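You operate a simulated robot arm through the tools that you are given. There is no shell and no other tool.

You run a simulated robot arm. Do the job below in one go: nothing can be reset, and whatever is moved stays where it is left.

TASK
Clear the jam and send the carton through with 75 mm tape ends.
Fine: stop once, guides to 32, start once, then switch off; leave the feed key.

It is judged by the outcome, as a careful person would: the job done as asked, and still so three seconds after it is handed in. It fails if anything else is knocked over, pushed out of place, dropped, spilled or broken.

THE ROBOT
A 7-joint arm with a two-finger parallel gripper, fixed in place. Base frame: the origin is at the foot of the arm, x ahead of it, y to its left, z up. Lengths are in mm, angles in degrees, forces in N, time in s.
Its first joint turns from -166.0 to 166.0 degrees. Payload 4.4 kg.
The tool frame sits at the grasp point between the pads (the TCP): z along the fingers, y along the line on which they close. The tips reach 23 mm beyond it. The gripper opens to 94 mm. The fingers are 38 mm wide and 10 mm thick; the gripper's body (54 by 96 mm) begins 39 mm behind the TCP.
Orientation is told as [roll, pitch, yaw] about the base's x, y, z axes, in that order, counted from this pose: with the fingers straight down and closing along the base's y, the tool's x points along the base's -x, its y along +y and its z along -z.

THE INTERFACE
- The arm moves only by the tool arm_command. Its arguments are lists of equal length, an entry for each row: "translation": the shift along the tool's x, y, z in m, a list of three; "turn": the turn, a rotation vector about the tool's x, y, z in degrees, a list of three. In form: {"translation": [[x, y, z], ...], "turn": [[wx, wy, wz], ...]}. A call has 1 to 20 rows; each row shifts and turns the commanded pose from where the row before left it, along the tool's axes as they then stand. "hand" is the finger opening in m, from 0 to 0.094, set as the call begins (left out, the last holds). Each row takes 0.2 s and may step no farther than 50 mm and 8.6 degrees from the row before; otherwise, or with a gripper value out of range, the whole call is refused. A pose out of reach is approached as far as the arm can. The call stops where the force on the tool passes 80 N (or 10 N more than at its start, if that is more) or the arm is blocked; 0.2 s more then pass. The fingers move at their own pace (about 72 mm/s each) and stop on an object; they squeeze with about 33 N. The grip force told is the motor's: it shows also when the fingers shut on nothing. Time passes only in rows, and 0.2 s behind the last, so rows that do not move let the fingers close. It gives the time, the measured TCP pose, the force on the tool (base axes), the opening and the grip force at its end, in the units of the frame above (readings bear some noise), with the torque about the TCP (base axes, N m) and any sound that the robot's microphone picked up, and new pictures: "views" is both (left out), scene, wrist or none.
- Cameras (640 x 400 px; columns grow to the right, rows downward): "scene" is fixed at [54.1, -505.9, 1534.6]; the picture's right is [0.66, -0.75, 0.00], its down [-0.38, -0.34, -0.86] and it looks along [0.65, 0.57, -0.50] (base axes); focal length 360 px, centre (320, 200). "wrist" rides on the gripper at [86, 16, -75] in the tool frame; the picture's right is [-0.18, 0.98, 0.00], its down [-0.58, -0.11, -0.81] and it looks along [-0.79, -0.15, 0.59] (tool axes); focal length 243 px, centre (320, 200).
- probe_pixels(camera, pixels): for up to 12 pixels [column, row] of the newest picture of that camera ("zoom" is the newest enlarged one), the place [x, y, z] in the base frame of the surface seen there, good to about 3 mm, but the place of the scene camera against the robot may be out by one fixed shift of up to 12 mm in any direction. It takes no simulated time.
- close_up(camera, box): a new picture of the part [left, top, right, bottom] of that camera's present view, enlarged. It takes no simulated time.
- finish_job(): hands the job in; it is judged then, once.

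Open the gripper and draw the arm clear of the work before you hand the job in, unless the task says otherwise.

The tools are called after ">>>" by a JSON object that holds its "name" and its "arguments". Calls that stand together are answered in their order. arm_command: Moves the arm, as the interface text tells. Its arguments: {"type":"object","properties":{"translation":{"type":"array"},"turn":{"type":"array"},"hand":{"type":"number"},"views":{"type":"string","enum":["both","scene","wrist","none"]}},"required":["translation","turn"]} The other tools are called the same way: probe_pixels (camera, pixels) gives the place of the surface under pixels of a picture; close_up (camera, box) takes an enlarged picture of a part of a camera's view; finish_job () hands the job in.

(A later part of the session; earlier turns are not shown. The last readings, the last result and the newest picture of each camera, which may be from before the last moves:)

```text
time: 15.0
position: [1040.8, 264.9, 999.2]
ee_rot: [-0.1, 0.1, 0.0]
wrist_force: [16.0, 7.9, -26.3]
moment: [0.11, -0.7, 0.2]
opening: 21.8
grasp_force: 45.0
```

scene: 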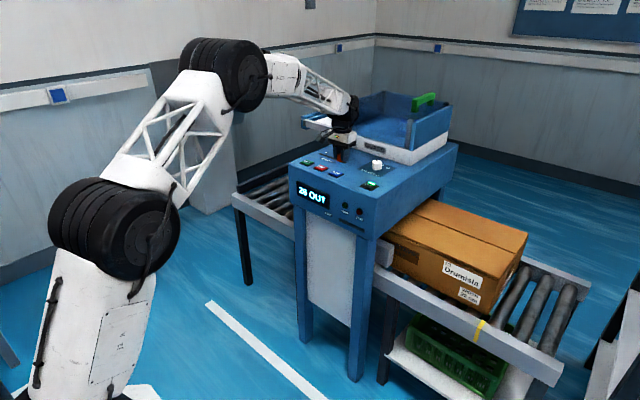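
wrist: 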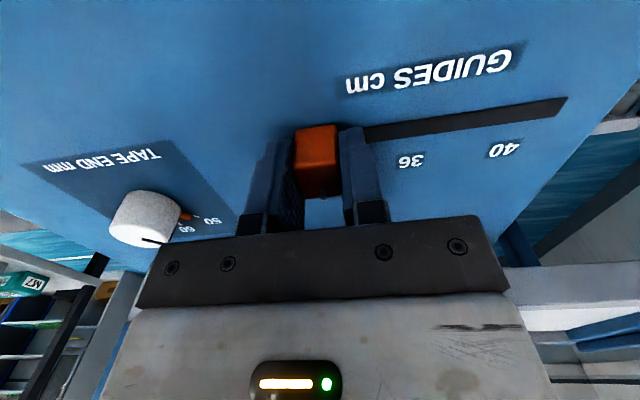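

A +8 N y-force appeared, so the slider rests against its end stop at 32. I open the fingers, rise straight up, and look.

>>> {"name": "arm_command", "arguments": {"translation": [[0, 0, 0], [0, 0, 0], [0, 0, -0.03], [0, 0, -0.03], [0, 0, -0.03]], "turn": [[0, 0, 0], [0, 0, 0], [0, 0, 0], [0, 0, 0], [0, 0, 0]], "hand": 0.06}}

>>> {"name": "close_up", "arguments": {"camera": "wrist", "box": [240, 20, 440, 145]}}

>>> {"name": "close_up", "arguments": {"camera": "scene", "box": [285, 140, 405, 225]}}

```text
time: 16.2
position: [1039.7, 264.2, 1091.8]
ee_rot: [0.0, -0.1, -0.2]
wrist_force: [0.0, 0.1, 0.1]
moment: [-0.01, -0.02, 0.04]
opening: 59.9
grasp_force: 0.1
```

scene: 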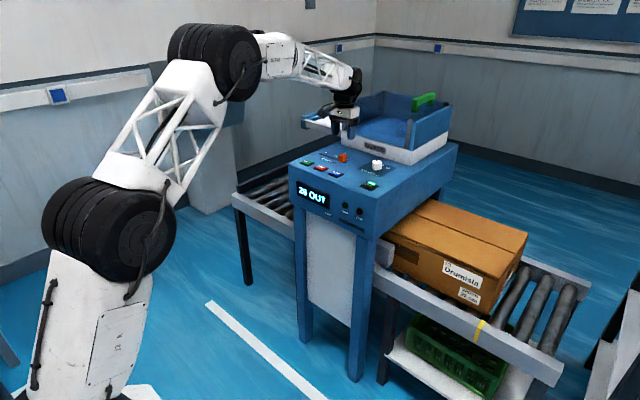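
wrist: 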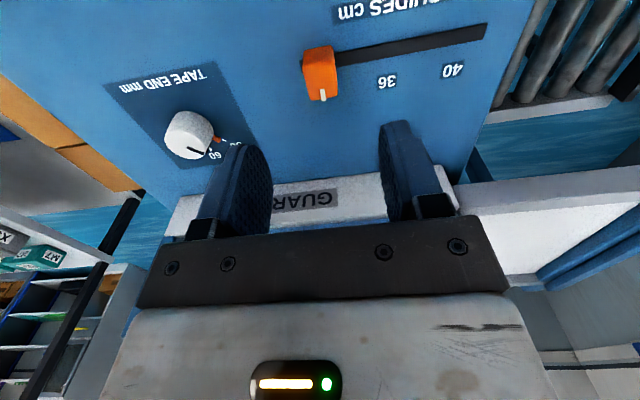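

```text
3.20 times, centred on (340, 82) of wrist
```

zoom: 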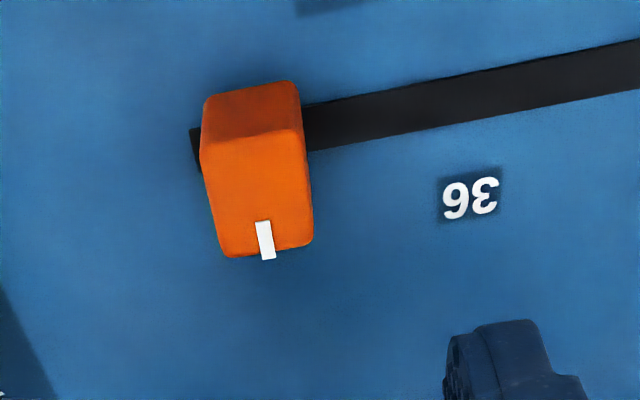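

```text
4.71 times, centred on (345, 182) of scene
```

zoom: 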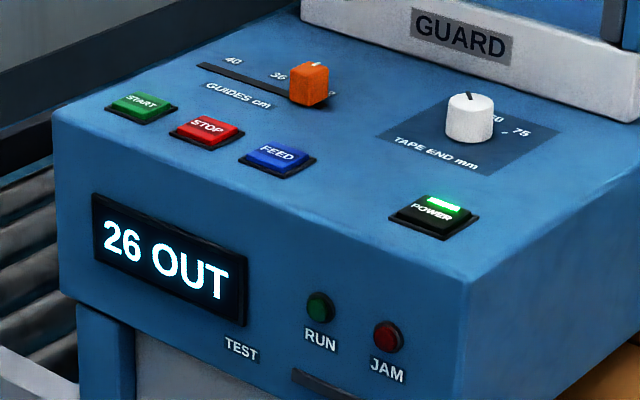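

The slider is at its 32 end and free. Next is the tape-end knob; I zoom on it in the wrist view to measure the knob centre, pointer and tick directions.

>>> {"name": "close_up", "arguments": {"camera": "wrist", "box": [150, 95, 246, 170]}}

>>> {"name": "close_up", "arguments": {"camera": "scene", "box": [340, 145, 410, 190]}}

>>> {"name": "probe_pixels", "arguments": {"camera": "wrist", "pixels": [[190, 112], [166, 145], [212, 140], [185, 158], [190, 148], [206, 152], [322, 98], [318, 85]]}}

```text
5.33 times, centred on (198, 132) of wrist
```

zoom: 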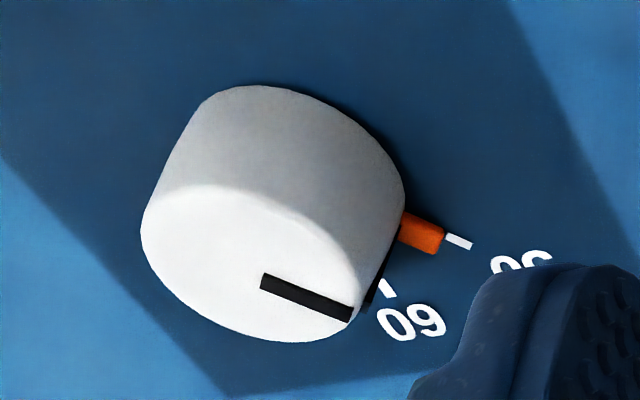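

```text
8.89 times, centred on (375, 168) of scene
```

zoom: 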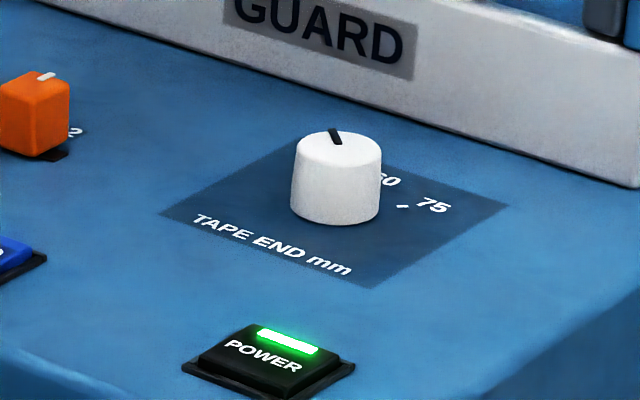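

```text
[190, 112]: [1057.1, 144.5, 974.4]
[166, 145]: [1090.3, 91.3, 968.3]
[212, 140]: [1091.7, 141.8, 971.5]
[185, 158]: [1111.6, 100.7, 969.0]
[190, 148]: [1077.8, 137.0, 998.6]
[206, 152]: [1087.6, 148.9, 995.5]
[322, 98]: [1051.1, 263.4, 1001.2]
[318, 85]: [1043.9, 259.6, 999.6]
```

The slider's index lines up with 32 and the knob centre is about (1073, 137), top z≈998. I move above it at z≈1091 with the fingers open to 60 mm.

>>> {"name": "arm_command", "arguments": {"translation": [[-0.0083, -0.0318, 0], [-0.0083, -0.0318, 0], [-0.0083, -0.0318, 0], [-0.0083, -0.0318, 0], [0, 0, 0]], "turn": [[0, 0, 0], [0, 0, 0], [0, 0, 0], [0, 0, 0], [0, 0, 0]], "hand": 0.06}}

>>> {"name": "close_up", "arguments": {"camera": "wrist", "box": [250, 40, 400, 145]}}

```text
time: 17.4
position: [1072.1, 136.7, 1089.4]
ee_rot: [-0.1, -0.1, -0.1]
wrist_force: [0.2, 0.0, -0.3]
moment: [-0.02, 0.01, -0.04]
opening: 60.1
grasp_force: 0.1
```

scene: 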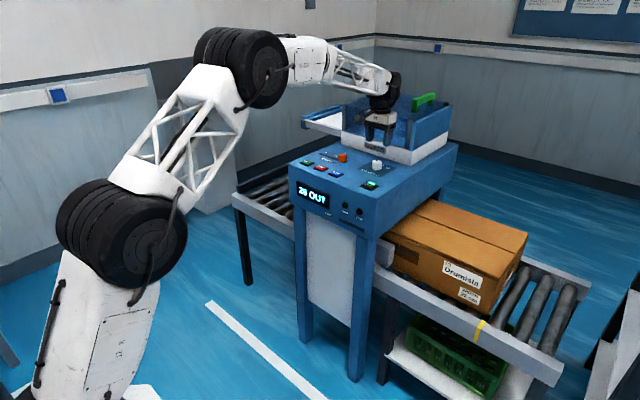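
wrist: 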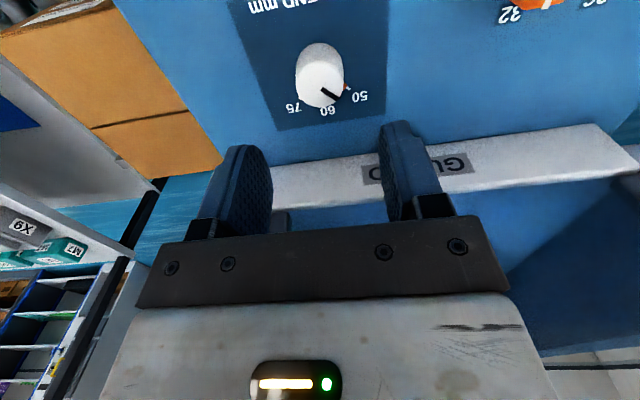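

```text
3.81 times, centred on (325, 92) of wrist
```

zoom: 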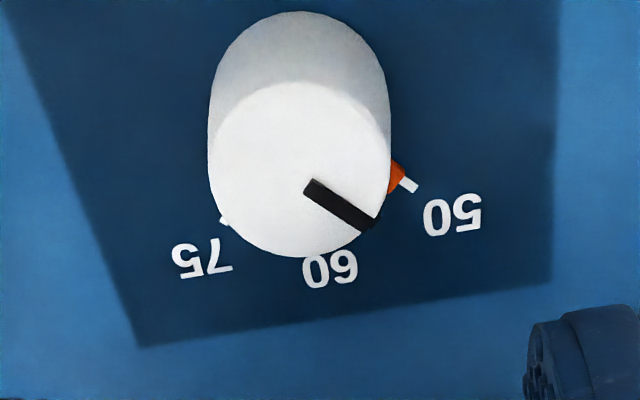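

Excellent view of the dial: 50, 60, 75 labels with ticks. I probe the knob top rim, pointer and ticks here, and check the slider against its 32 label too.

>>> {"name": "probe_pixels", "arguments": {"camera": "zoom", "pixels": [[300, 168], [312, 186], [370, 222], [410, 185], [223, 222], [452, 215], [202, 258], [330, 268], [300, 90], [215, 165], [383, 160], [298, 252]]}}

>>> {"name": "close_up", "arguments": {"camera": "wrist", "box": [480, 0, 620, 60]}}

>>> {"name": "probe_pixels", "arguments": {"camera": "wrist", "pixels": [[510, 15], [595, 3], [545, 4], [519, 5], [328, 45], [320, 47]]}}

```text
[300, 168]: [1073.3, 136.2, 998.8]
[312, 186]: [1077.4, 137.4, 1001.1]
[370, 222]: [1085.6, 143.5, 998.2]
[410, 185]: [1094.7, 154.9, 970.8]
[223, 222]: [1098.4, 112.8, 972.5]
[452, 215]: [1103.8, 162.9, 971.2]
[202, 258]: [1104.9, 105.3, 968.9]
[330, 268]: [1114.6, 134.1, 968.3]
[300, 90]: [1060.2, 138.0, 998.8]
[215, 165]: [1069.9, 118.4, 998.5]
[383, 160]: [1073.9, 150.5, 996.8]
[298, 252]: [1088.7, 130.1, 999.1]
```

```text
4.57 times, centred on (550, 30) of wrist
```

zoom: 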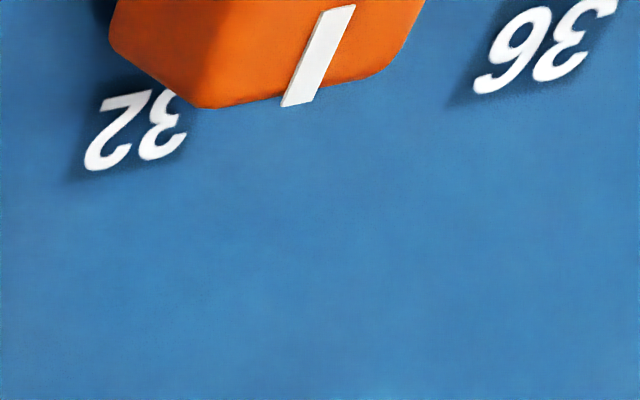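

```text
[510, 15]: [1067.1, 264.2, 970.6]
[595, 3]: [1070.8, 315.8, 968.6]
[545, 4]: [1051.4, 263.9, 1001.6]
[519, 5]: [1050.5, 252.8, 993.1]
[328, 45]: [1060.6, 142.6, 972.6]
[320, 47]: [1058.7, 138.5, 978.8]
```

The slider index (y 263.9) matches label 32 (y 264.2). The knob centre is (1073.4, 135.7); ticks sit at about +42° (50) and −43° (75). I pre-rotate the gripper +45° yaw above the knob so the grip can then turn through to about −42°.

>>> {"name": "arm_command", "arguments": {"translation": [[-0.0005, -0.001, 0], [0, 0, 0], [0, 0, 0], [0, 0, 0], [0, 0, 0], [0, 0, 0], [0, 0, 0.03], [0, 0, 0]], "turn": [[0, 0, 0], [0, 0, -8], [0, 0, -8], [0, 0, -8], [0, 0, -8], [0, 0, -8], [0, 0, -5], [0, 0, 0]]}}

>>> {"name": "close_up", "arguments": {"camera": "wrist", "box": [240, 50, 400, 160]}}

```text
time: 19.2
position: [1074.2, 136.7, 1060.1]
ee_rot: [-0.1, -0.1, 45.0]
wrist_force: [-0.9, 0.1, -0.7]
moment: [0.04, 0.02, 0.0]
opening: 59.9
grasp_force: 0.1
```

scene: 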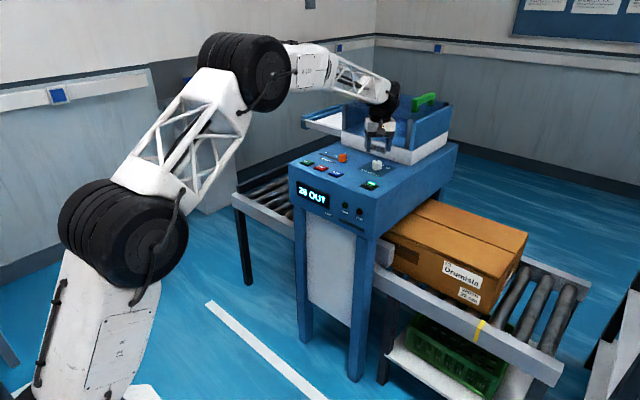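
wrist: 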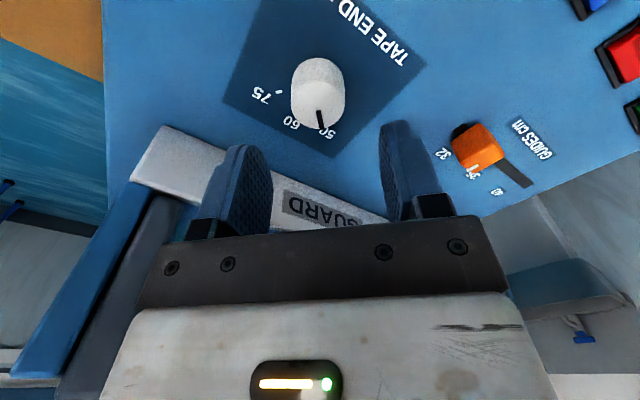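

```text
3.64 times, centred on (320, 105) of wrist
```

zoom: 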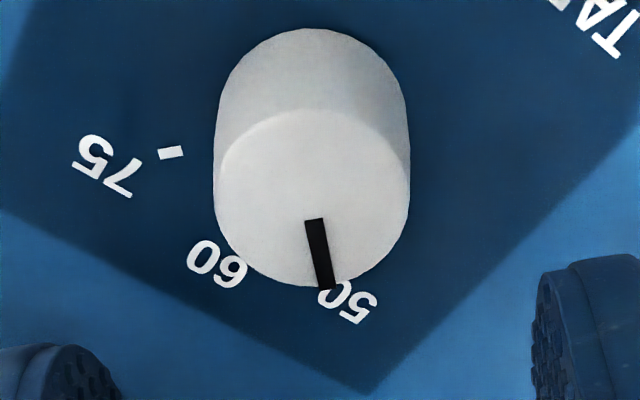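

The knob is centred between the fingers with the pointer facing away between them. I descend to TCP z≈1004 (tips ≈981, above the orange marker and overlapping the knob by ~17 mm).

>>> {"name": "arm_command", "arguments": {"translation": [[0, 0, 0.03], [0, 0, 0.02], [0, 0, 0.006], [0, 0, 0]], "turn": [[0, 0, 0], [0, 0, 0], [0, 0, 0], [0, 0, 0]]}}

>>> {"name": "close_up", "arguments": {"camera": "wrist", "box": [200, 90, 440, 240]}}

>>> {"name": "close_up", "arguments": {"camera": "scene", "box": [340, 120, 420, 180]}}

```text
time: 20.2
position: [1072.1, 135.1, 1003.8]
ee_rot: [-0.1, -0.1, 44.8]
wrist_force: [-0.4, 0.0, -0.6]
moment: [0.05, 0.01, 0.02]
opening: 60.0
grasp_force: 0.2
```

scene: 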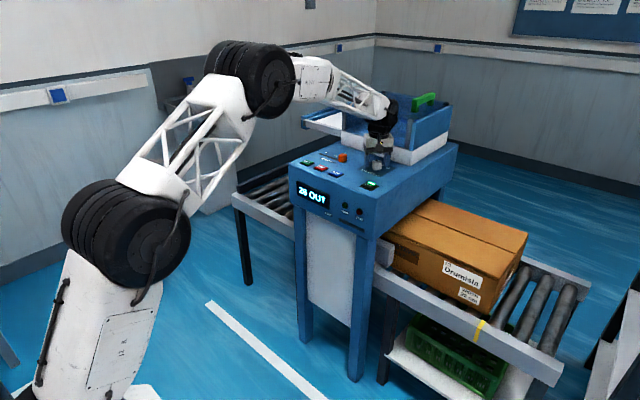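
wrist: 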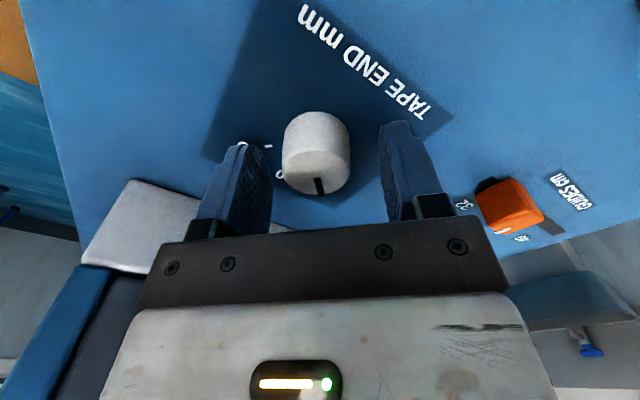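

```text
2.67 times, centred on (320, 165) of wrist
```

zoom: 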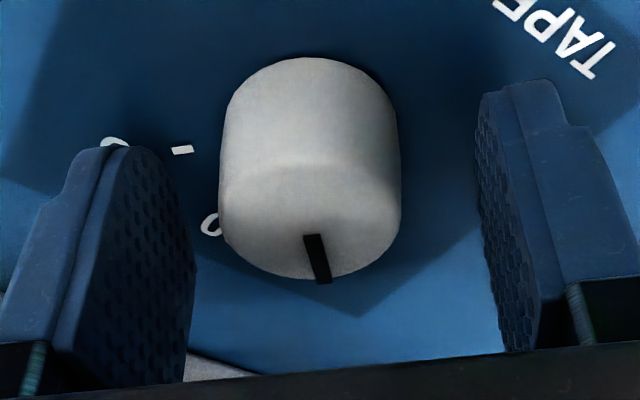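

```text
6.67 times, centred on (380, 150) of scene
```

zoom: 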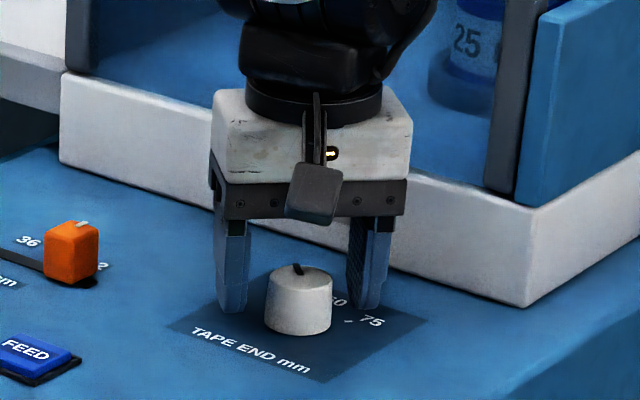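

By projection the knob sits ~1.5 mm toward the left finger of centre; I shift 1.5 mm that way and close on the knob.

>>> {"name": "arm_command", "arguments": {"translation": [[0, -0.0015, 0], [0, 0, 0], [0, 0, 0], [0, 0, 0]], "turn": [[0, 0, 0], [0, 0, 0], [0, 0, 0], [0, 0, 0]], "hand": 0.0}}

>>> {"name": "close_up", "arguments": {"camera": "wrist", "box": [200, 90, 440, 240]}}

```text
time: 21.2
position: [1073.3, 134.2, 1003.5]
ee_rot: [-0.1, -0.1, 45.0]
wrist_force: [20.6, -10.3, -2.3]
moment: [0.07, -0.84, -0.01]
opening: 33.5
grasp_force: 45.1
```

scene: 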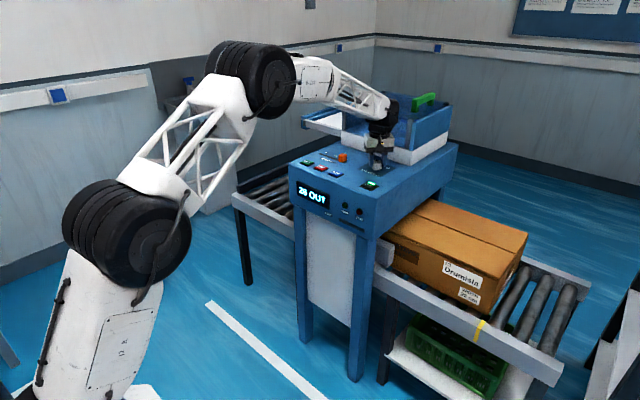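
wrist: 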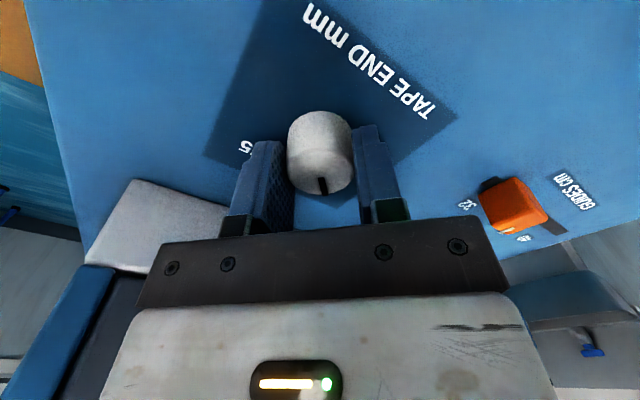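

```text
2.67 times, centred on (320, 165) of wrist
```

zoom: 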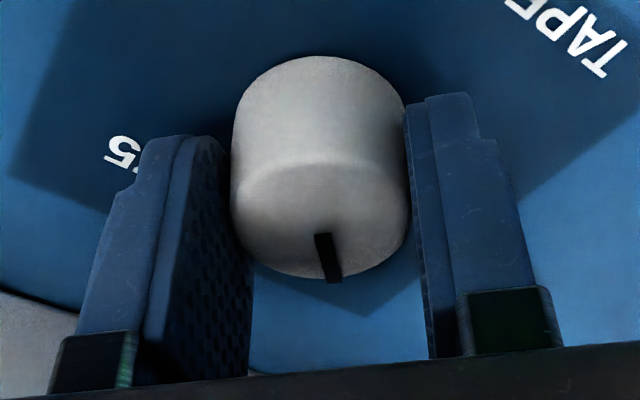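

The knob is gripped (33.5 mm). A −22 N force along tool-y indicates ~0.5 mm offset; I correct that and turn clockwise (from above) 24° as a first step, watching torque.

>>> {"name": "arm_command", "arguments": {"translation": [[0, -0.0005, 0], [0, 0, 0], [0, 0, 0], [0, 0, 0], [0, 0, 0]], "turn": [[0, 0, 0], [0, 0, 8], [0, 0, 8], [0, 0, 8], [0, 0, 0]]}}

>>> {"name": "close_up", "arguments": {"camera": "wrist", "box": [200, 90, 440, 240]}}

```text
time: 22.4
position: [1072.7, 135.0, 1003.8]
ee_rot: [0.1, -0.1, 20.9]
wrist_force: [2.8, -15.6, -2.3]
moment: [-0.46, 0.12, 0.01]
opening: 33.9
grasp_force: 44.8
```

scene: 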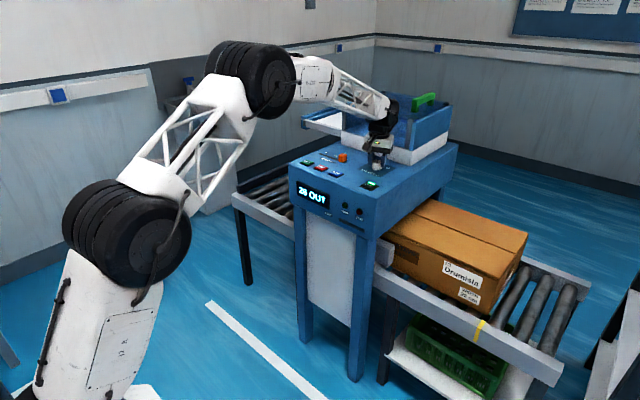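
wrist: 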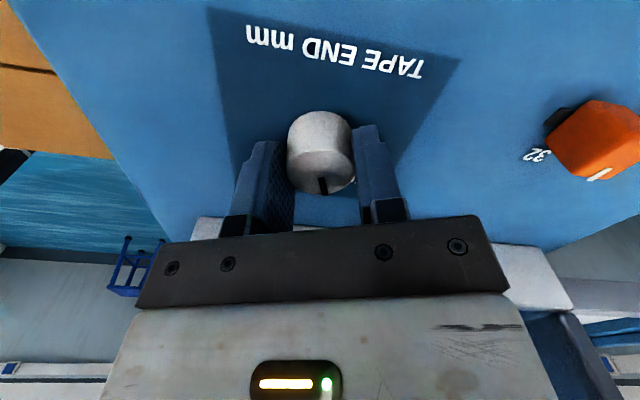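

```text
2.67 times, centred on (320, 165) of wrist
```

zoom: 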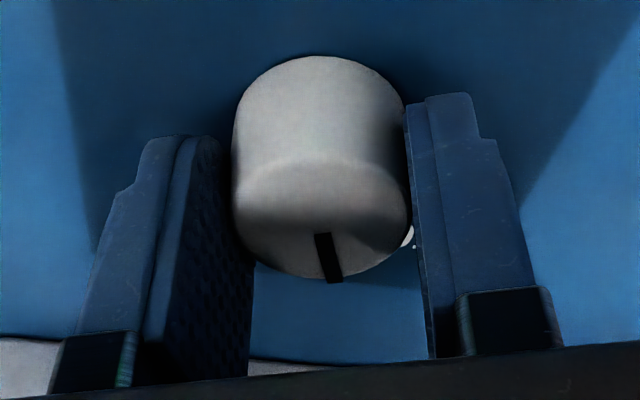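

The pointer turns with the gripper and torque is negligible. I continue another 48° (72° total) and check.

>>> {"name": "arm_command", "arguments": {"translation": [[0, 0, 0], [0, 0, 0], [0, 0, 0], [0, 0, 0], [0, 0, 0], [0, 0, 0], [0, 0, 0]], "turn": [[0, 0, 8], [0, 0, 8], [0, 0, 8], [0, 0, 8], [0, 0, 8], [0, 0, 8], [0, 0, 0]]}}

>>> {"name": "close_up", "arguments": {"camera": "wrist", "box": [200, 90, 440, 240]}}

>>> {"name": "close_up", "arguments": {"camera": "scene", "box": [340, 120, 420, 180]}}

```text
time: 24.0
position: [1074.1, 135.3, 1003.8]
ee_rot: [0.0, 0.0, -27.1]
wrist_force: [-16.5, -9.7, -8.0]
moment: [-0.04, 0.84, 0.02]
opening: 33.4
grasp_force: 45.8
```

scene: 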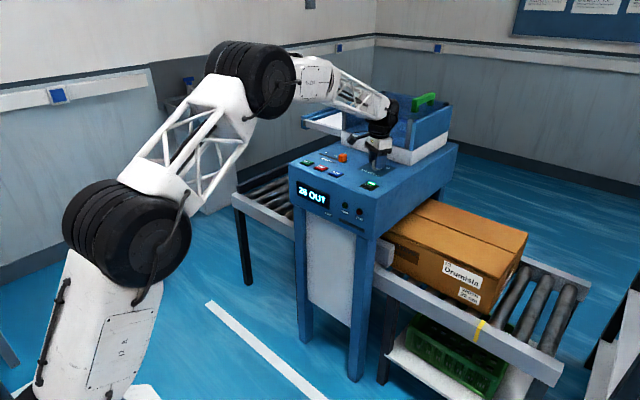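
wrist: 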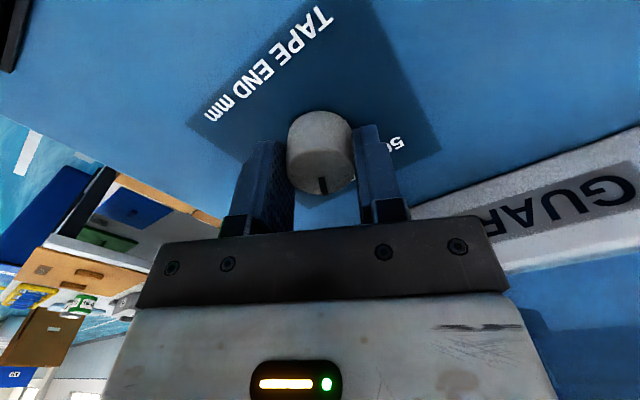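

```text
2.67 times, centred on (320, 165) of wrist
```

zoom: 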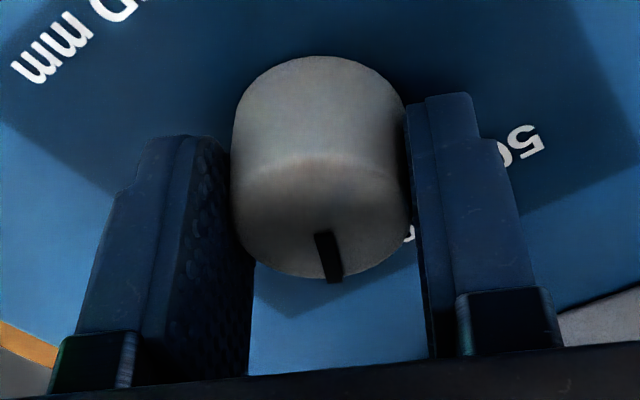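

```text
6.67 times, centred on (380, 150) of scene
```

zoom: 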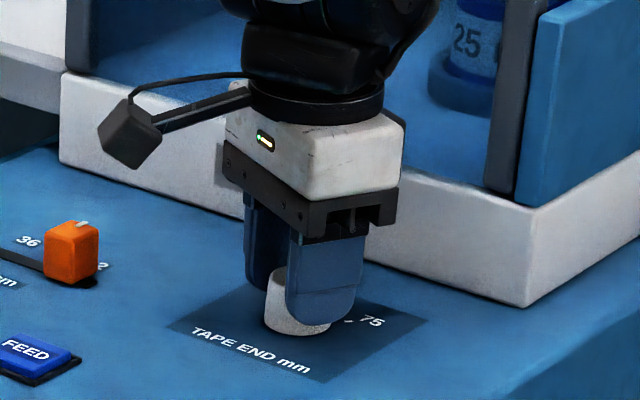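

Still turning freely. I add 12° more in 3° steps (84° total), watching the z-moment for an end stop.

>>> {"name": "arm_command", "arguments": {"translation": [[0, 0, 0], [0, 0, 0], [0, 0, 0], [0, 0, 0], [0, 0, 0]], "turn": [[0, 0, 3], [0, 0, 3], [0, 0, 3], [0, 0, 3], [0, 0, 0]], "views": "none"}}

```text
time: 25.2
position: [1073.4, 135.5, 1004.2]
ee_rot: [0.1, -0.1, -39.1]
wrist_force: [-4.7, 5.4, -11.3]
moment: [0.35, 0.19, 0.0]
opening: 33.8
grasp_force: 44.8
```

No stop felt at 84°. I release the knob, rise and look at the pointer relative to the 75 tick.

>>> {"name": "arm_command", "arguments": {"translation": [[0, 0, 0], [0, 0, 0], [0, 0, -0.03], [0, 0, -0.03], [0, 0, -0.025], [0, 0, 0]], "turn": [[0, 0, 0], [0, 0, 0], [0, 0, 0], [0, 0, 0], [0, 0, 0], [0, 0, 0]], "hand": 0.06}}

>>> {"name": "close_up", "arguments": {"camera": "wrist", "box": [250, 40, 400, 145]}}

>>> {"name": "close_up", "arguments": {"camera": "scene", "box": [355, 150, 395, 175]}}

```text
time: 26.6
position: [1073.6, 133.9, 1088.0]
ee_rot: [0.0, -0.2, -39.1]
wrist_force: [0.4, -0.7, -0.9]
moment: [0.01, 0.0, 0.0]
opening: 60.0
grasp_force: 0.1
```

scene: 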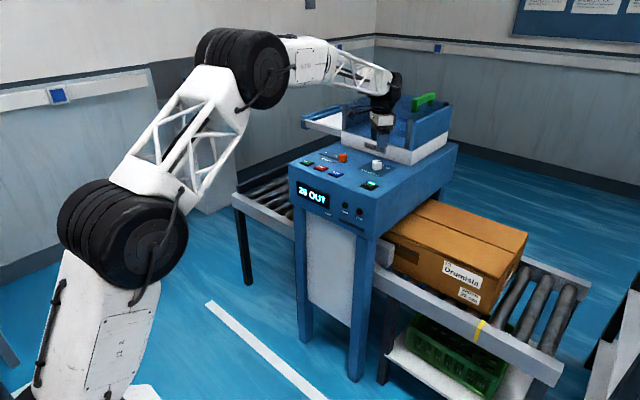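
wrist: 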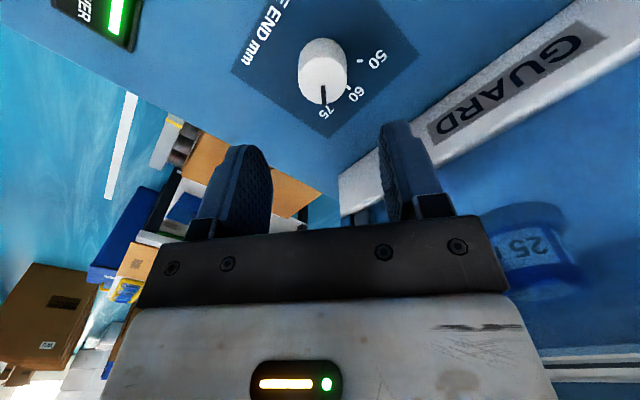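

```text
3.81 times, centred on (325, 92) of wrist
```

zoom: 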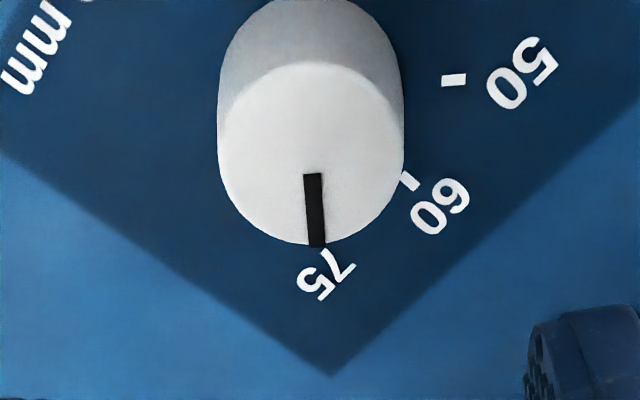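

```text
16.00 times, centred on (375, 162) of scene
```

zoom: 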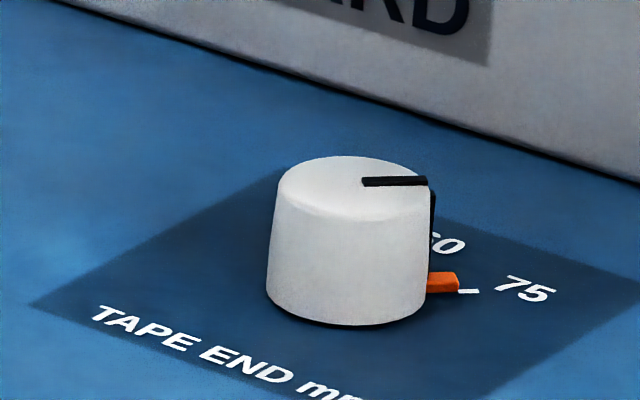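

The orange pointer turned with the knob and is now at or slightly short of the 75 tick. I probe the ticks, labels and pointer in this wrist zoom to get the angle error.

>>> {"name": "close_up", "arguments": {"camera": "wrist", "box": [250, 40, 400, 145]}}

>>> {"name": "probe_pixels", "arguments": {"camera": "zoom", "pixels": [[453, 80], [409, 182], [520, 72], [439, 205], [326, 275], [311, 150], [312, 178], [316, 240], [222, 150], [400, 145], [310, 66], [304, 240]]}}

>>> {"name": "close_up", "arguments": {"camera": "scene", "box": [370, 155, 394, 175]}}

>>> {"name": "probe_pixels", "arguments": {"camera": "zoom", "pixels": [[320, 200], [420, 200], [460, 200]]}}

```text
3.81 times, centred on (325, 92) of wrist
```

zoom: 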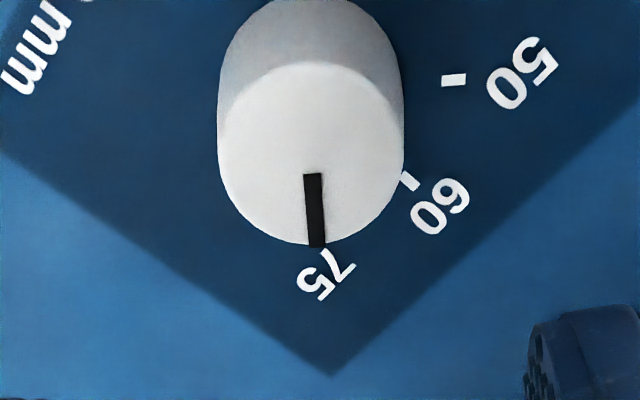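

```text
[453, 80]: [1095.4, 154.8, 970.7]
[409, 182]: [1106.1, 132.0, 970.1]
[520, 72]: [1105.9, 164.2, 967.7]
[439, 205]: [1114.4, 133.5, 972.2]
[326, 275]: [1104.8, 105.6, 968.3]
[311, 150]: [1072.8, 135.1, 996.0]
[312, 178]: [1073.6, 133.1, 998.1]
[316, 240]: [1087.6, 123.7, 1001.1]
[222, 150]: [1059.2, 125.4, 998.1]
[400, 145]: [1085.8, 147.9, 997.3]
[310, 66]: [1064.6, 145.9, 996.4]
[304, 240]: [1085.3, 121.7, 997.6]
```

```text
16.00 times, centred on (382, 165) of scene
```

zoom: 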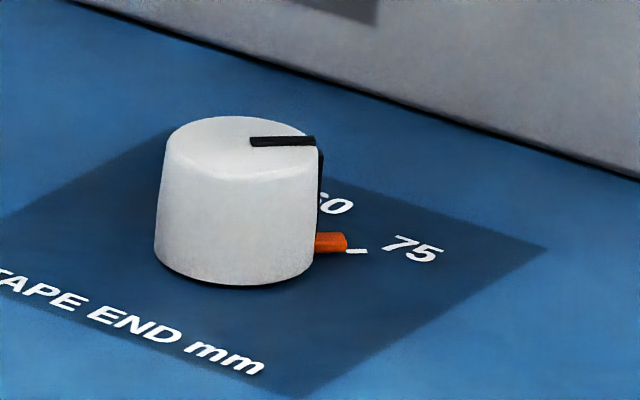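

```text
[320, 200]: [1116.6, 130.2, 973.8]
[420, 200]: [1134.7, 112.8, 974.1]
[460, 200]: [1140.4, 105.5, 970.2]
```

I need a finer look at the orange pointer's end versus the 75 tick, so I zoom tightly from both cameras.

>>> {"name": "close_up", "arguments": {"camera": "scene", "box": [376, 164, 392, 174]}}

>>> {"name": "close_up", "arguments": {"camera": "wrist", "box": [296, 60, 360, 120]}}

```text
16.00 times, centred on (384, 169) of scene
```

zoom: 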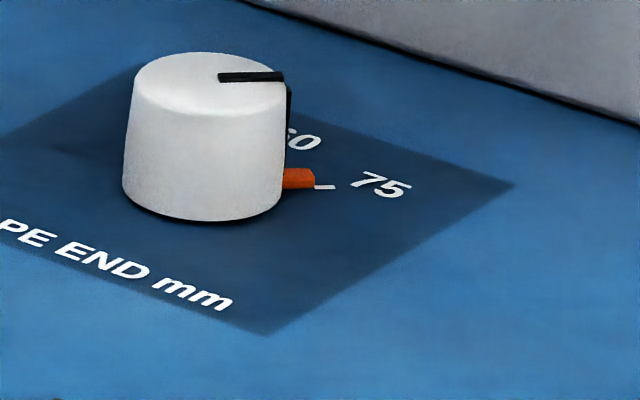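

```text
6.67 times, centred on (328, 90) of wrist
```

zoom: 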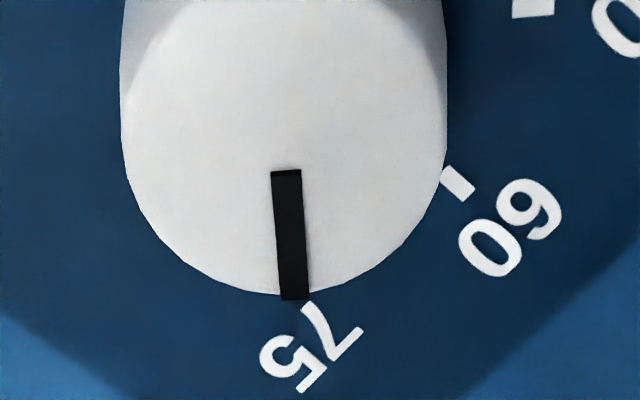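

Estimates put the pointer within a few degrees of 75. For a parallax-free check I'll align the wrist camera's vertical plane with the 75 direction (yaw ≈ −34.4°, axis centred), so the pointer, knob centre and 75 label should all fall on column 320.

>>> {"name": "arm_command", "arguments": {"translation": [[0, 0.0017, 0], [0, 0, 0], [0, 0, -0.03], [0, 0, 0]], "turn": [[0, 0, -4.6], [0, 0, 0], [0, 0, 0], [0, 0, 0]]}}

>>> {"name": "close_up", "arguments": {"camera": "wrist", "box": [280, 20, 360, 95]}}

```text
time: 27.6
position: [1075.9, 136.4, 1118.4]
ee_rot: [0.0, -0.1, -34.6]
wrist_force: [-0.1, 0.8, 0.0]
moment: [-0.04, 0.03, -0.01]
opening: 60.0
grasp_force: 0.1
```

scene: 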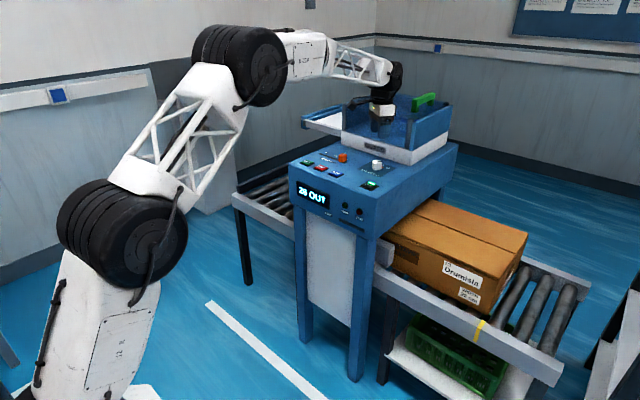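
wrist: 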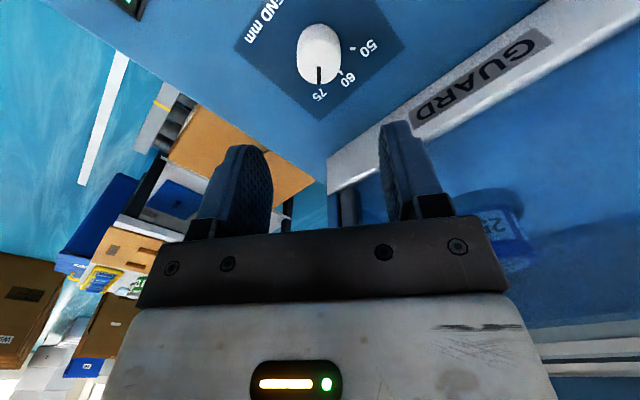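

```text
5.33 times, centred on (320, 58) of wrist
```

zoom: 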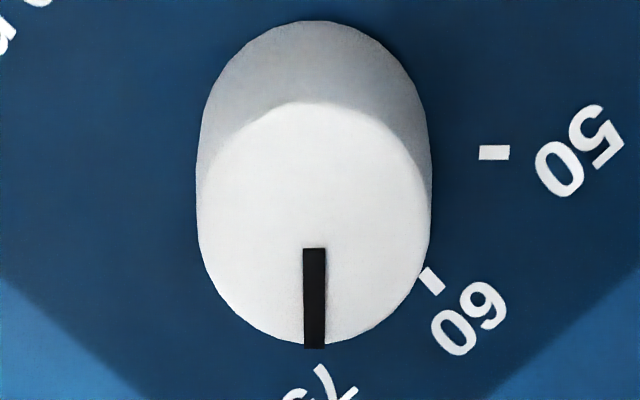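

The pointer runs exactly vertical through the knob centre here (≈ −45.3°), and the 60 and 50 ticks compute to −1° and +44°, so 75 lies at ≈ −46°: aligned within about 1°. One more zoom confirms against the 75 label.

>>> {"name": "close_up", "arguments": {"camera": "wrist", "box": [290, 60, 350, 110]}}

>>> {"name": "close_up", "arguments": {"camera": "scene", "box": [285, 140, 405, 225]}}

```text
8.00 times, centred on (320, 85) of wrist
```

zoom: 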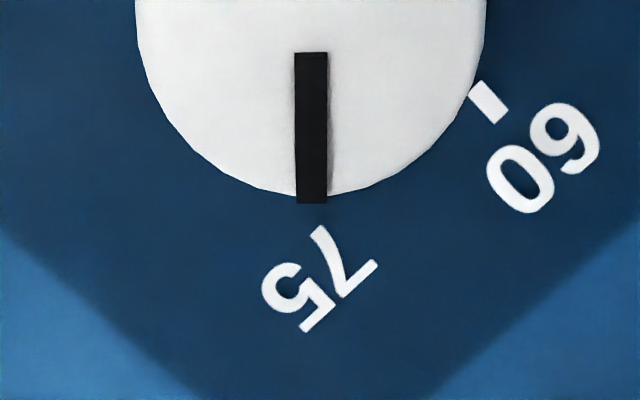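

```text
4.71 times, centred on (345, 182) of scene
```

zoom: 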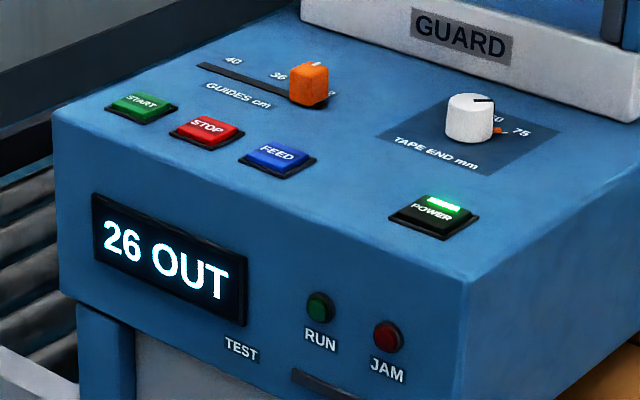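

The 75 label and pointer agree within ~1°, guides are at 32 and the machine shows no jam. Next I return the yaw to 0, close the fingers and travel at a safe height to above START.

>>> {"name": "arm_command", "arguments": {"translation": [[0, 0, 0], [0, 0, 0], [0, 0, 0], [0, 0, 0], [0, 0, 0], [0.023, 0.0367, 0], [0.023, 0.0367, 0], [0.023, 0.0367, 0], [0.023, 0.0367, 0], [0.023, 0.0367, 0], [0.023, 0.0367, 0], [0, 0, 0]], "turn": [[0, 0, -6.88], [0, 0, -6.88], [0, 0, -6.88], [0, 0, -6.88], [0, 0, -6.88], [0, 0, 0], [0, 0, 0], [0, 0, 0], [0, 0, 0], [0, 0, 0], [0, 0, 0], [0, 0, 0]], "hand": 0.0}}

```text
time: 30.2
position: [935.5, 355.9, 1119.9]
ee_rot: [0.0, -0.1, -0.1]
wrist_force: [-0.4, 0.7, 0.0]
moment: [0.01, -0.03, -0.01]
opening: 0.3
grasp_force: 33.0
```

scene: 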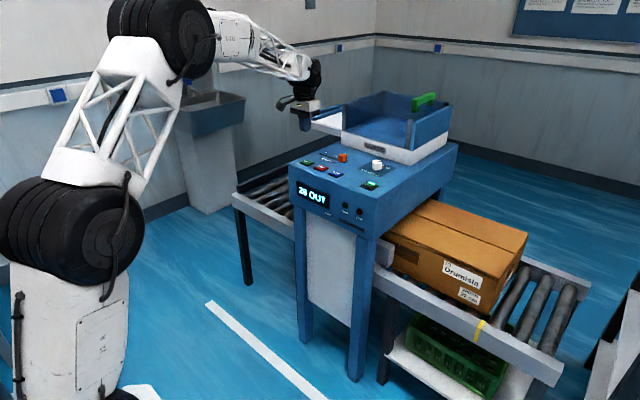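
wrist: 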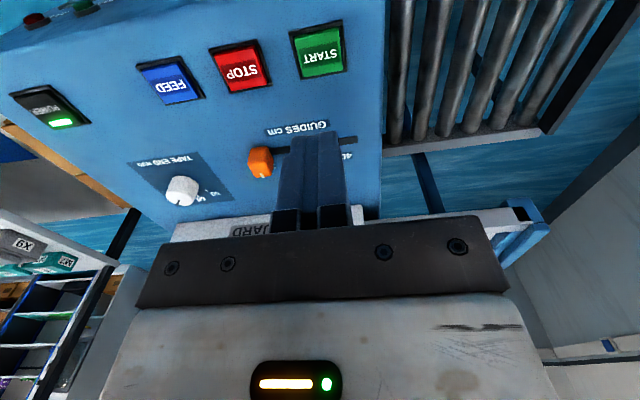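

The gripper is above START (320,50). I probe the START cap to confirm the press point before descending, and take one more look at the carton and outfeed path.

>>> {"name": "probe_pixels", "arguments": {"camera": "wrist", "pixels": [[320, 50], [300, 35], [338, 32], [306, 72], [341, 65], [262, 160]]}}

>>> {"name": "close_up", "arguments": {"camera": "scene", "box": [225, 150, 315, 230]}}

>>> {"name": "close_up", "arguments": {"camera": "scene", "box": [370, 190, 570, 320]}}

```text
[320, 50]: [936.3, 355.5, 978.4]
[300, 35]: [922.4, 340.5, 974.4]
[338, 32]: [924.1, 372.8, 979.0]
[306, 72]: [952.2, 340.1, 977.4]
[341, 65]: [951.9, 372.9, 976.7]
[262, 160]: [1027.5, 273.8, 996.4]
```

```text
5.00 times, centred on (270, 190) of scene
```

zoom: 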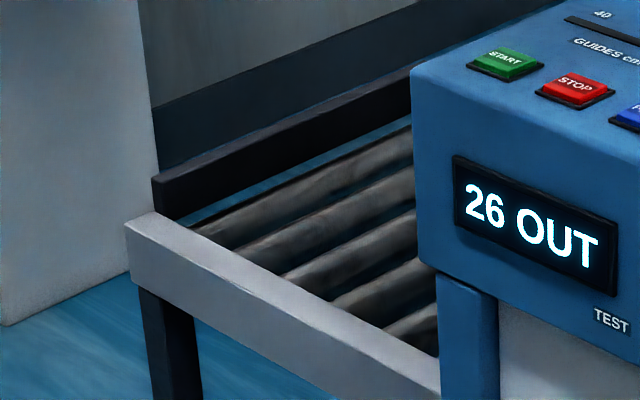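

```text
3.08 times, centred on (470, 255) of scene
```

zoom: 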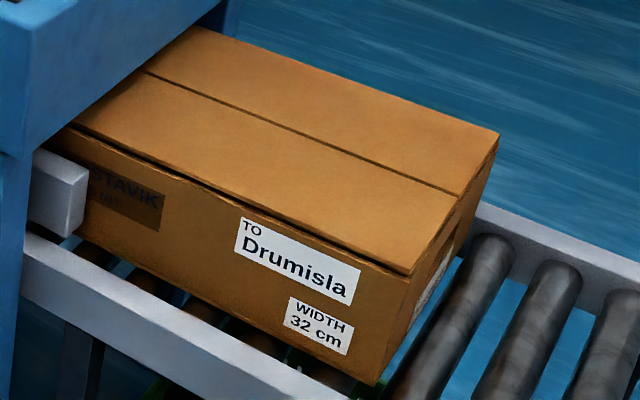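

The guides have visibly closed onto the carton and the outfeed is clear. I descend over START to just above contact.

>>> {"name": "arm_command", "arguments": {"translation": [[-0.001, 0, 0.03], [0, 0, 0.03], [0, 0, 0.03], [0, 0, 0.018], [0, 0, 0.007], [0, 0, 0]], "turn": [[0, 0, 0], [0, 0, 0], [0, 0, 0], [0, 0, 0], [0, 0, 0], [0, 0, 0]]}}

```text
time: 31.6
position: [939.1, 356.6, 1003.5]
ee_rot: [0.0, 0.0, -0.1]
wrist_force: [0.3, 0.9, -0.5]
moment: [-0.04, -0.04, 0.02]
opening: 0.1
grasp_force: 32.4
```

scene: 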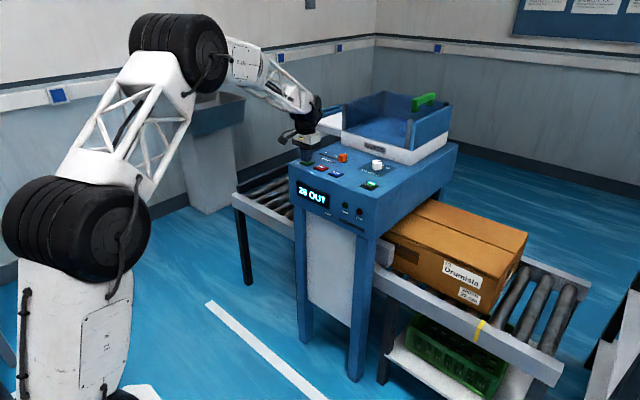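
wrist: 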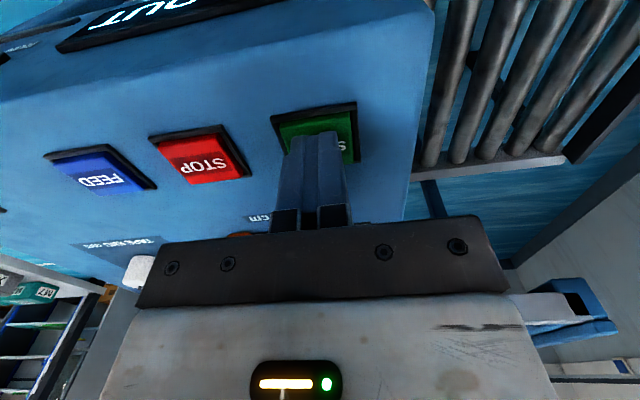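

The tips sit centred just over the green START cap with no contact. I creep down 1 mm per row until the click.

>>> {"name": "arm_command", "arguments": {"translation": [[0, 0, 0.001], [0, 0, 0.001], [0, 0, 0.001], [0, 0, 0.001]], "turn": [[0, 0, 0], [0, 0, 0], [0, 0, 0], [0, 0, 0]], "views": "none"}}

```text
time: 32.6
position: [939.2, 356.3, 999.5]
ee_rot: [0.0, 0.0, -0.1]
wrist_force: [0.7, 0.3, 0.8]
moment: [0.03, 0.0, 0.0]
opening: 0.3
grasp_force: 32.8
```

No click yet and no force; I continue 1 mm at a time.

>>> {"name": "arm_command", "arguments": {"translation": [[0, 0, 0.001]], "turn": [[0, 0, 0]], "views": "none"}}

```text
time: 33.0
position: [938.8, 356.0, 998.2]
ee_rot: [0.0, -0.1, -0.1]
wrist_force: [1.0, -1.4, 1.2]
moment: [-0.02, 0.04, 0.01]
opening: 0.1
grasp_force: 33.0
```

Still only ~1 N and no click; another 1 mm.

>>> {"name": "arm_command", "arguments": {"translation": [[0, 0, 0.001]], "turn": [[0, 0, 0]], "views": "none"}}

```text
time: 33.4
position: [938.8, 356.9, 997.5]
ee_rot: [0.0, 0.0, -0.2]
wrist_force: [-1.2, 1.0, 2.2]
moment: [0.01, 0.05, 0.0]
opening: 0.0
grasp_force: 33.6
heard: click
```

A single click was heard: START is pressed. I lift straight up and watch the display and the carton.

>>> {"name": "arm_command", "arguments": {"translation": [[0, 0, -0.01], [0, 0, -0.03], [0, 0, -0.04], [0, 0, -0.03]], "turn": [[0, 0, 0], [0, 0, 0], [0, 0, 0], [0, 0, 0]]}}

>>> {"name": "close_up", "arguments": {"camera": "scene", "box": [285, 140, 405, 225]}}

```text
time: 34.4
position: [937.8, 355.3, 1106.3]
ee_rot: [0.1, -0.1, -0.1]
wrist_force: [0.5, -0.3, -0.9]
moment: [-0.05, 0.01, 0.0]
opening: 0.1
grasp_force: 32.6
```

scene: 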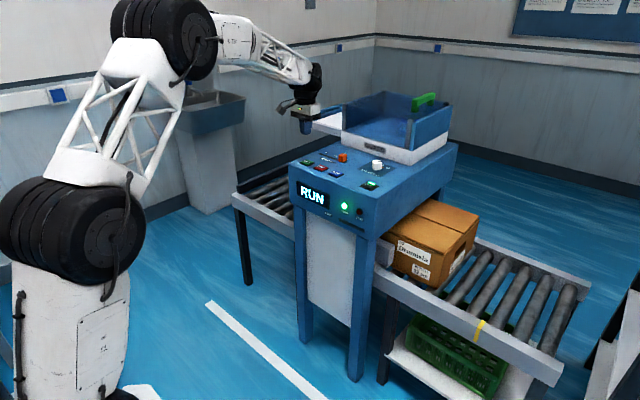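
wrist: 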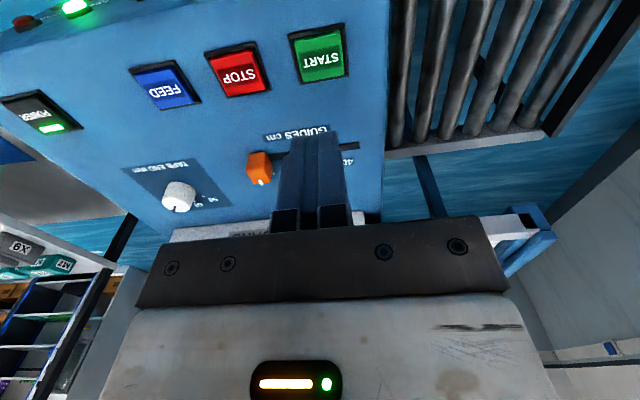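

```text
4.71 times, centred on (345, 182) of scene
```

zoom: 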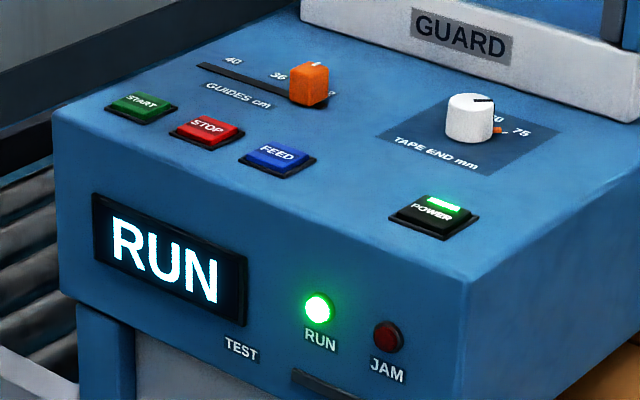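

The machine is in RUN with the carton moving in. While it runs, I travel at height toward the POWER key (y≈74), keeping clear.

>>> {"name": "arm_command", "arguments": {"translation": [[0, -0.035, 0], [0, -0.035, 0], [0, -0.035, 0], [0, -0.035, 0], [0, -0.035, 0], [0, -0.035, 0], [0, -0.035, 0], [0, -0.035, 0], [0, 0, 0], [0, 0, 0]], "turn": [[0, 0, 0], [0, 0, 0], [0, 0, 0], [0, 0, 0], [0, 0, 0], [0, 0, 0], [0, 0, 0], [0, 0, 0], [0, 0, 0], [0, 0, 0]]}}

>>> {"name": "close_up", "arguments": {"camera": "scene", "box": [285, 140, 405, 225]}}

```text
time: 36.6
position: [938.2, 78.5, 1107.4]
ee_rot: [-0.1, -0.2, -0.1]
wrist_force: [0.2, 0.0, -0.3]
moment: [0.0, -0.02, 0.0]
opening: 0.0
grasp_force: 32.9
```

scene: 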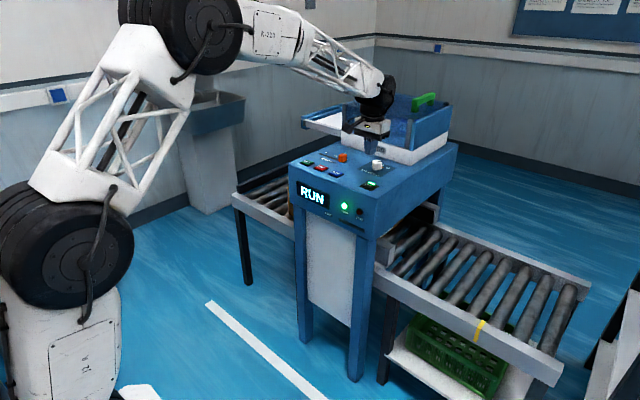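
wrist: 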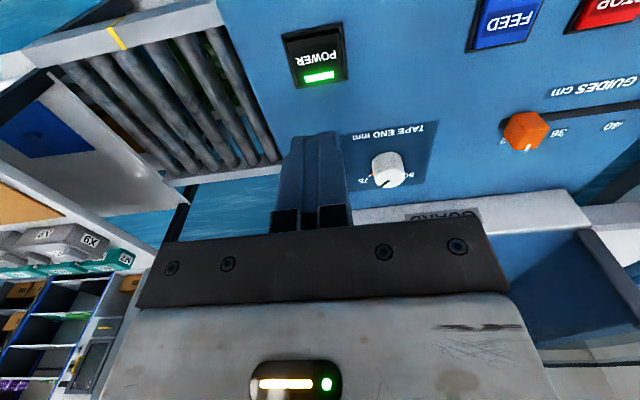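

```text
4.71 times, centred on (345, 182) of scene
```

zoom: 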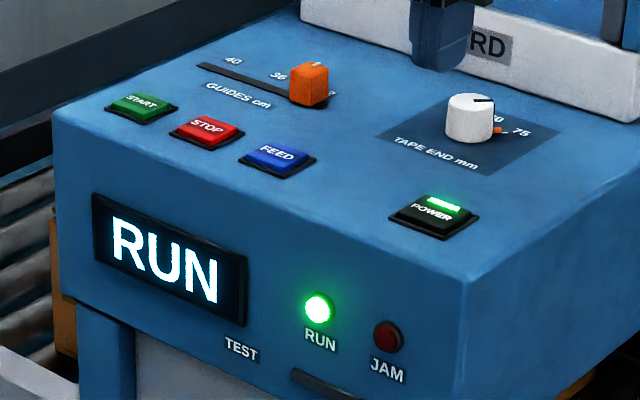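

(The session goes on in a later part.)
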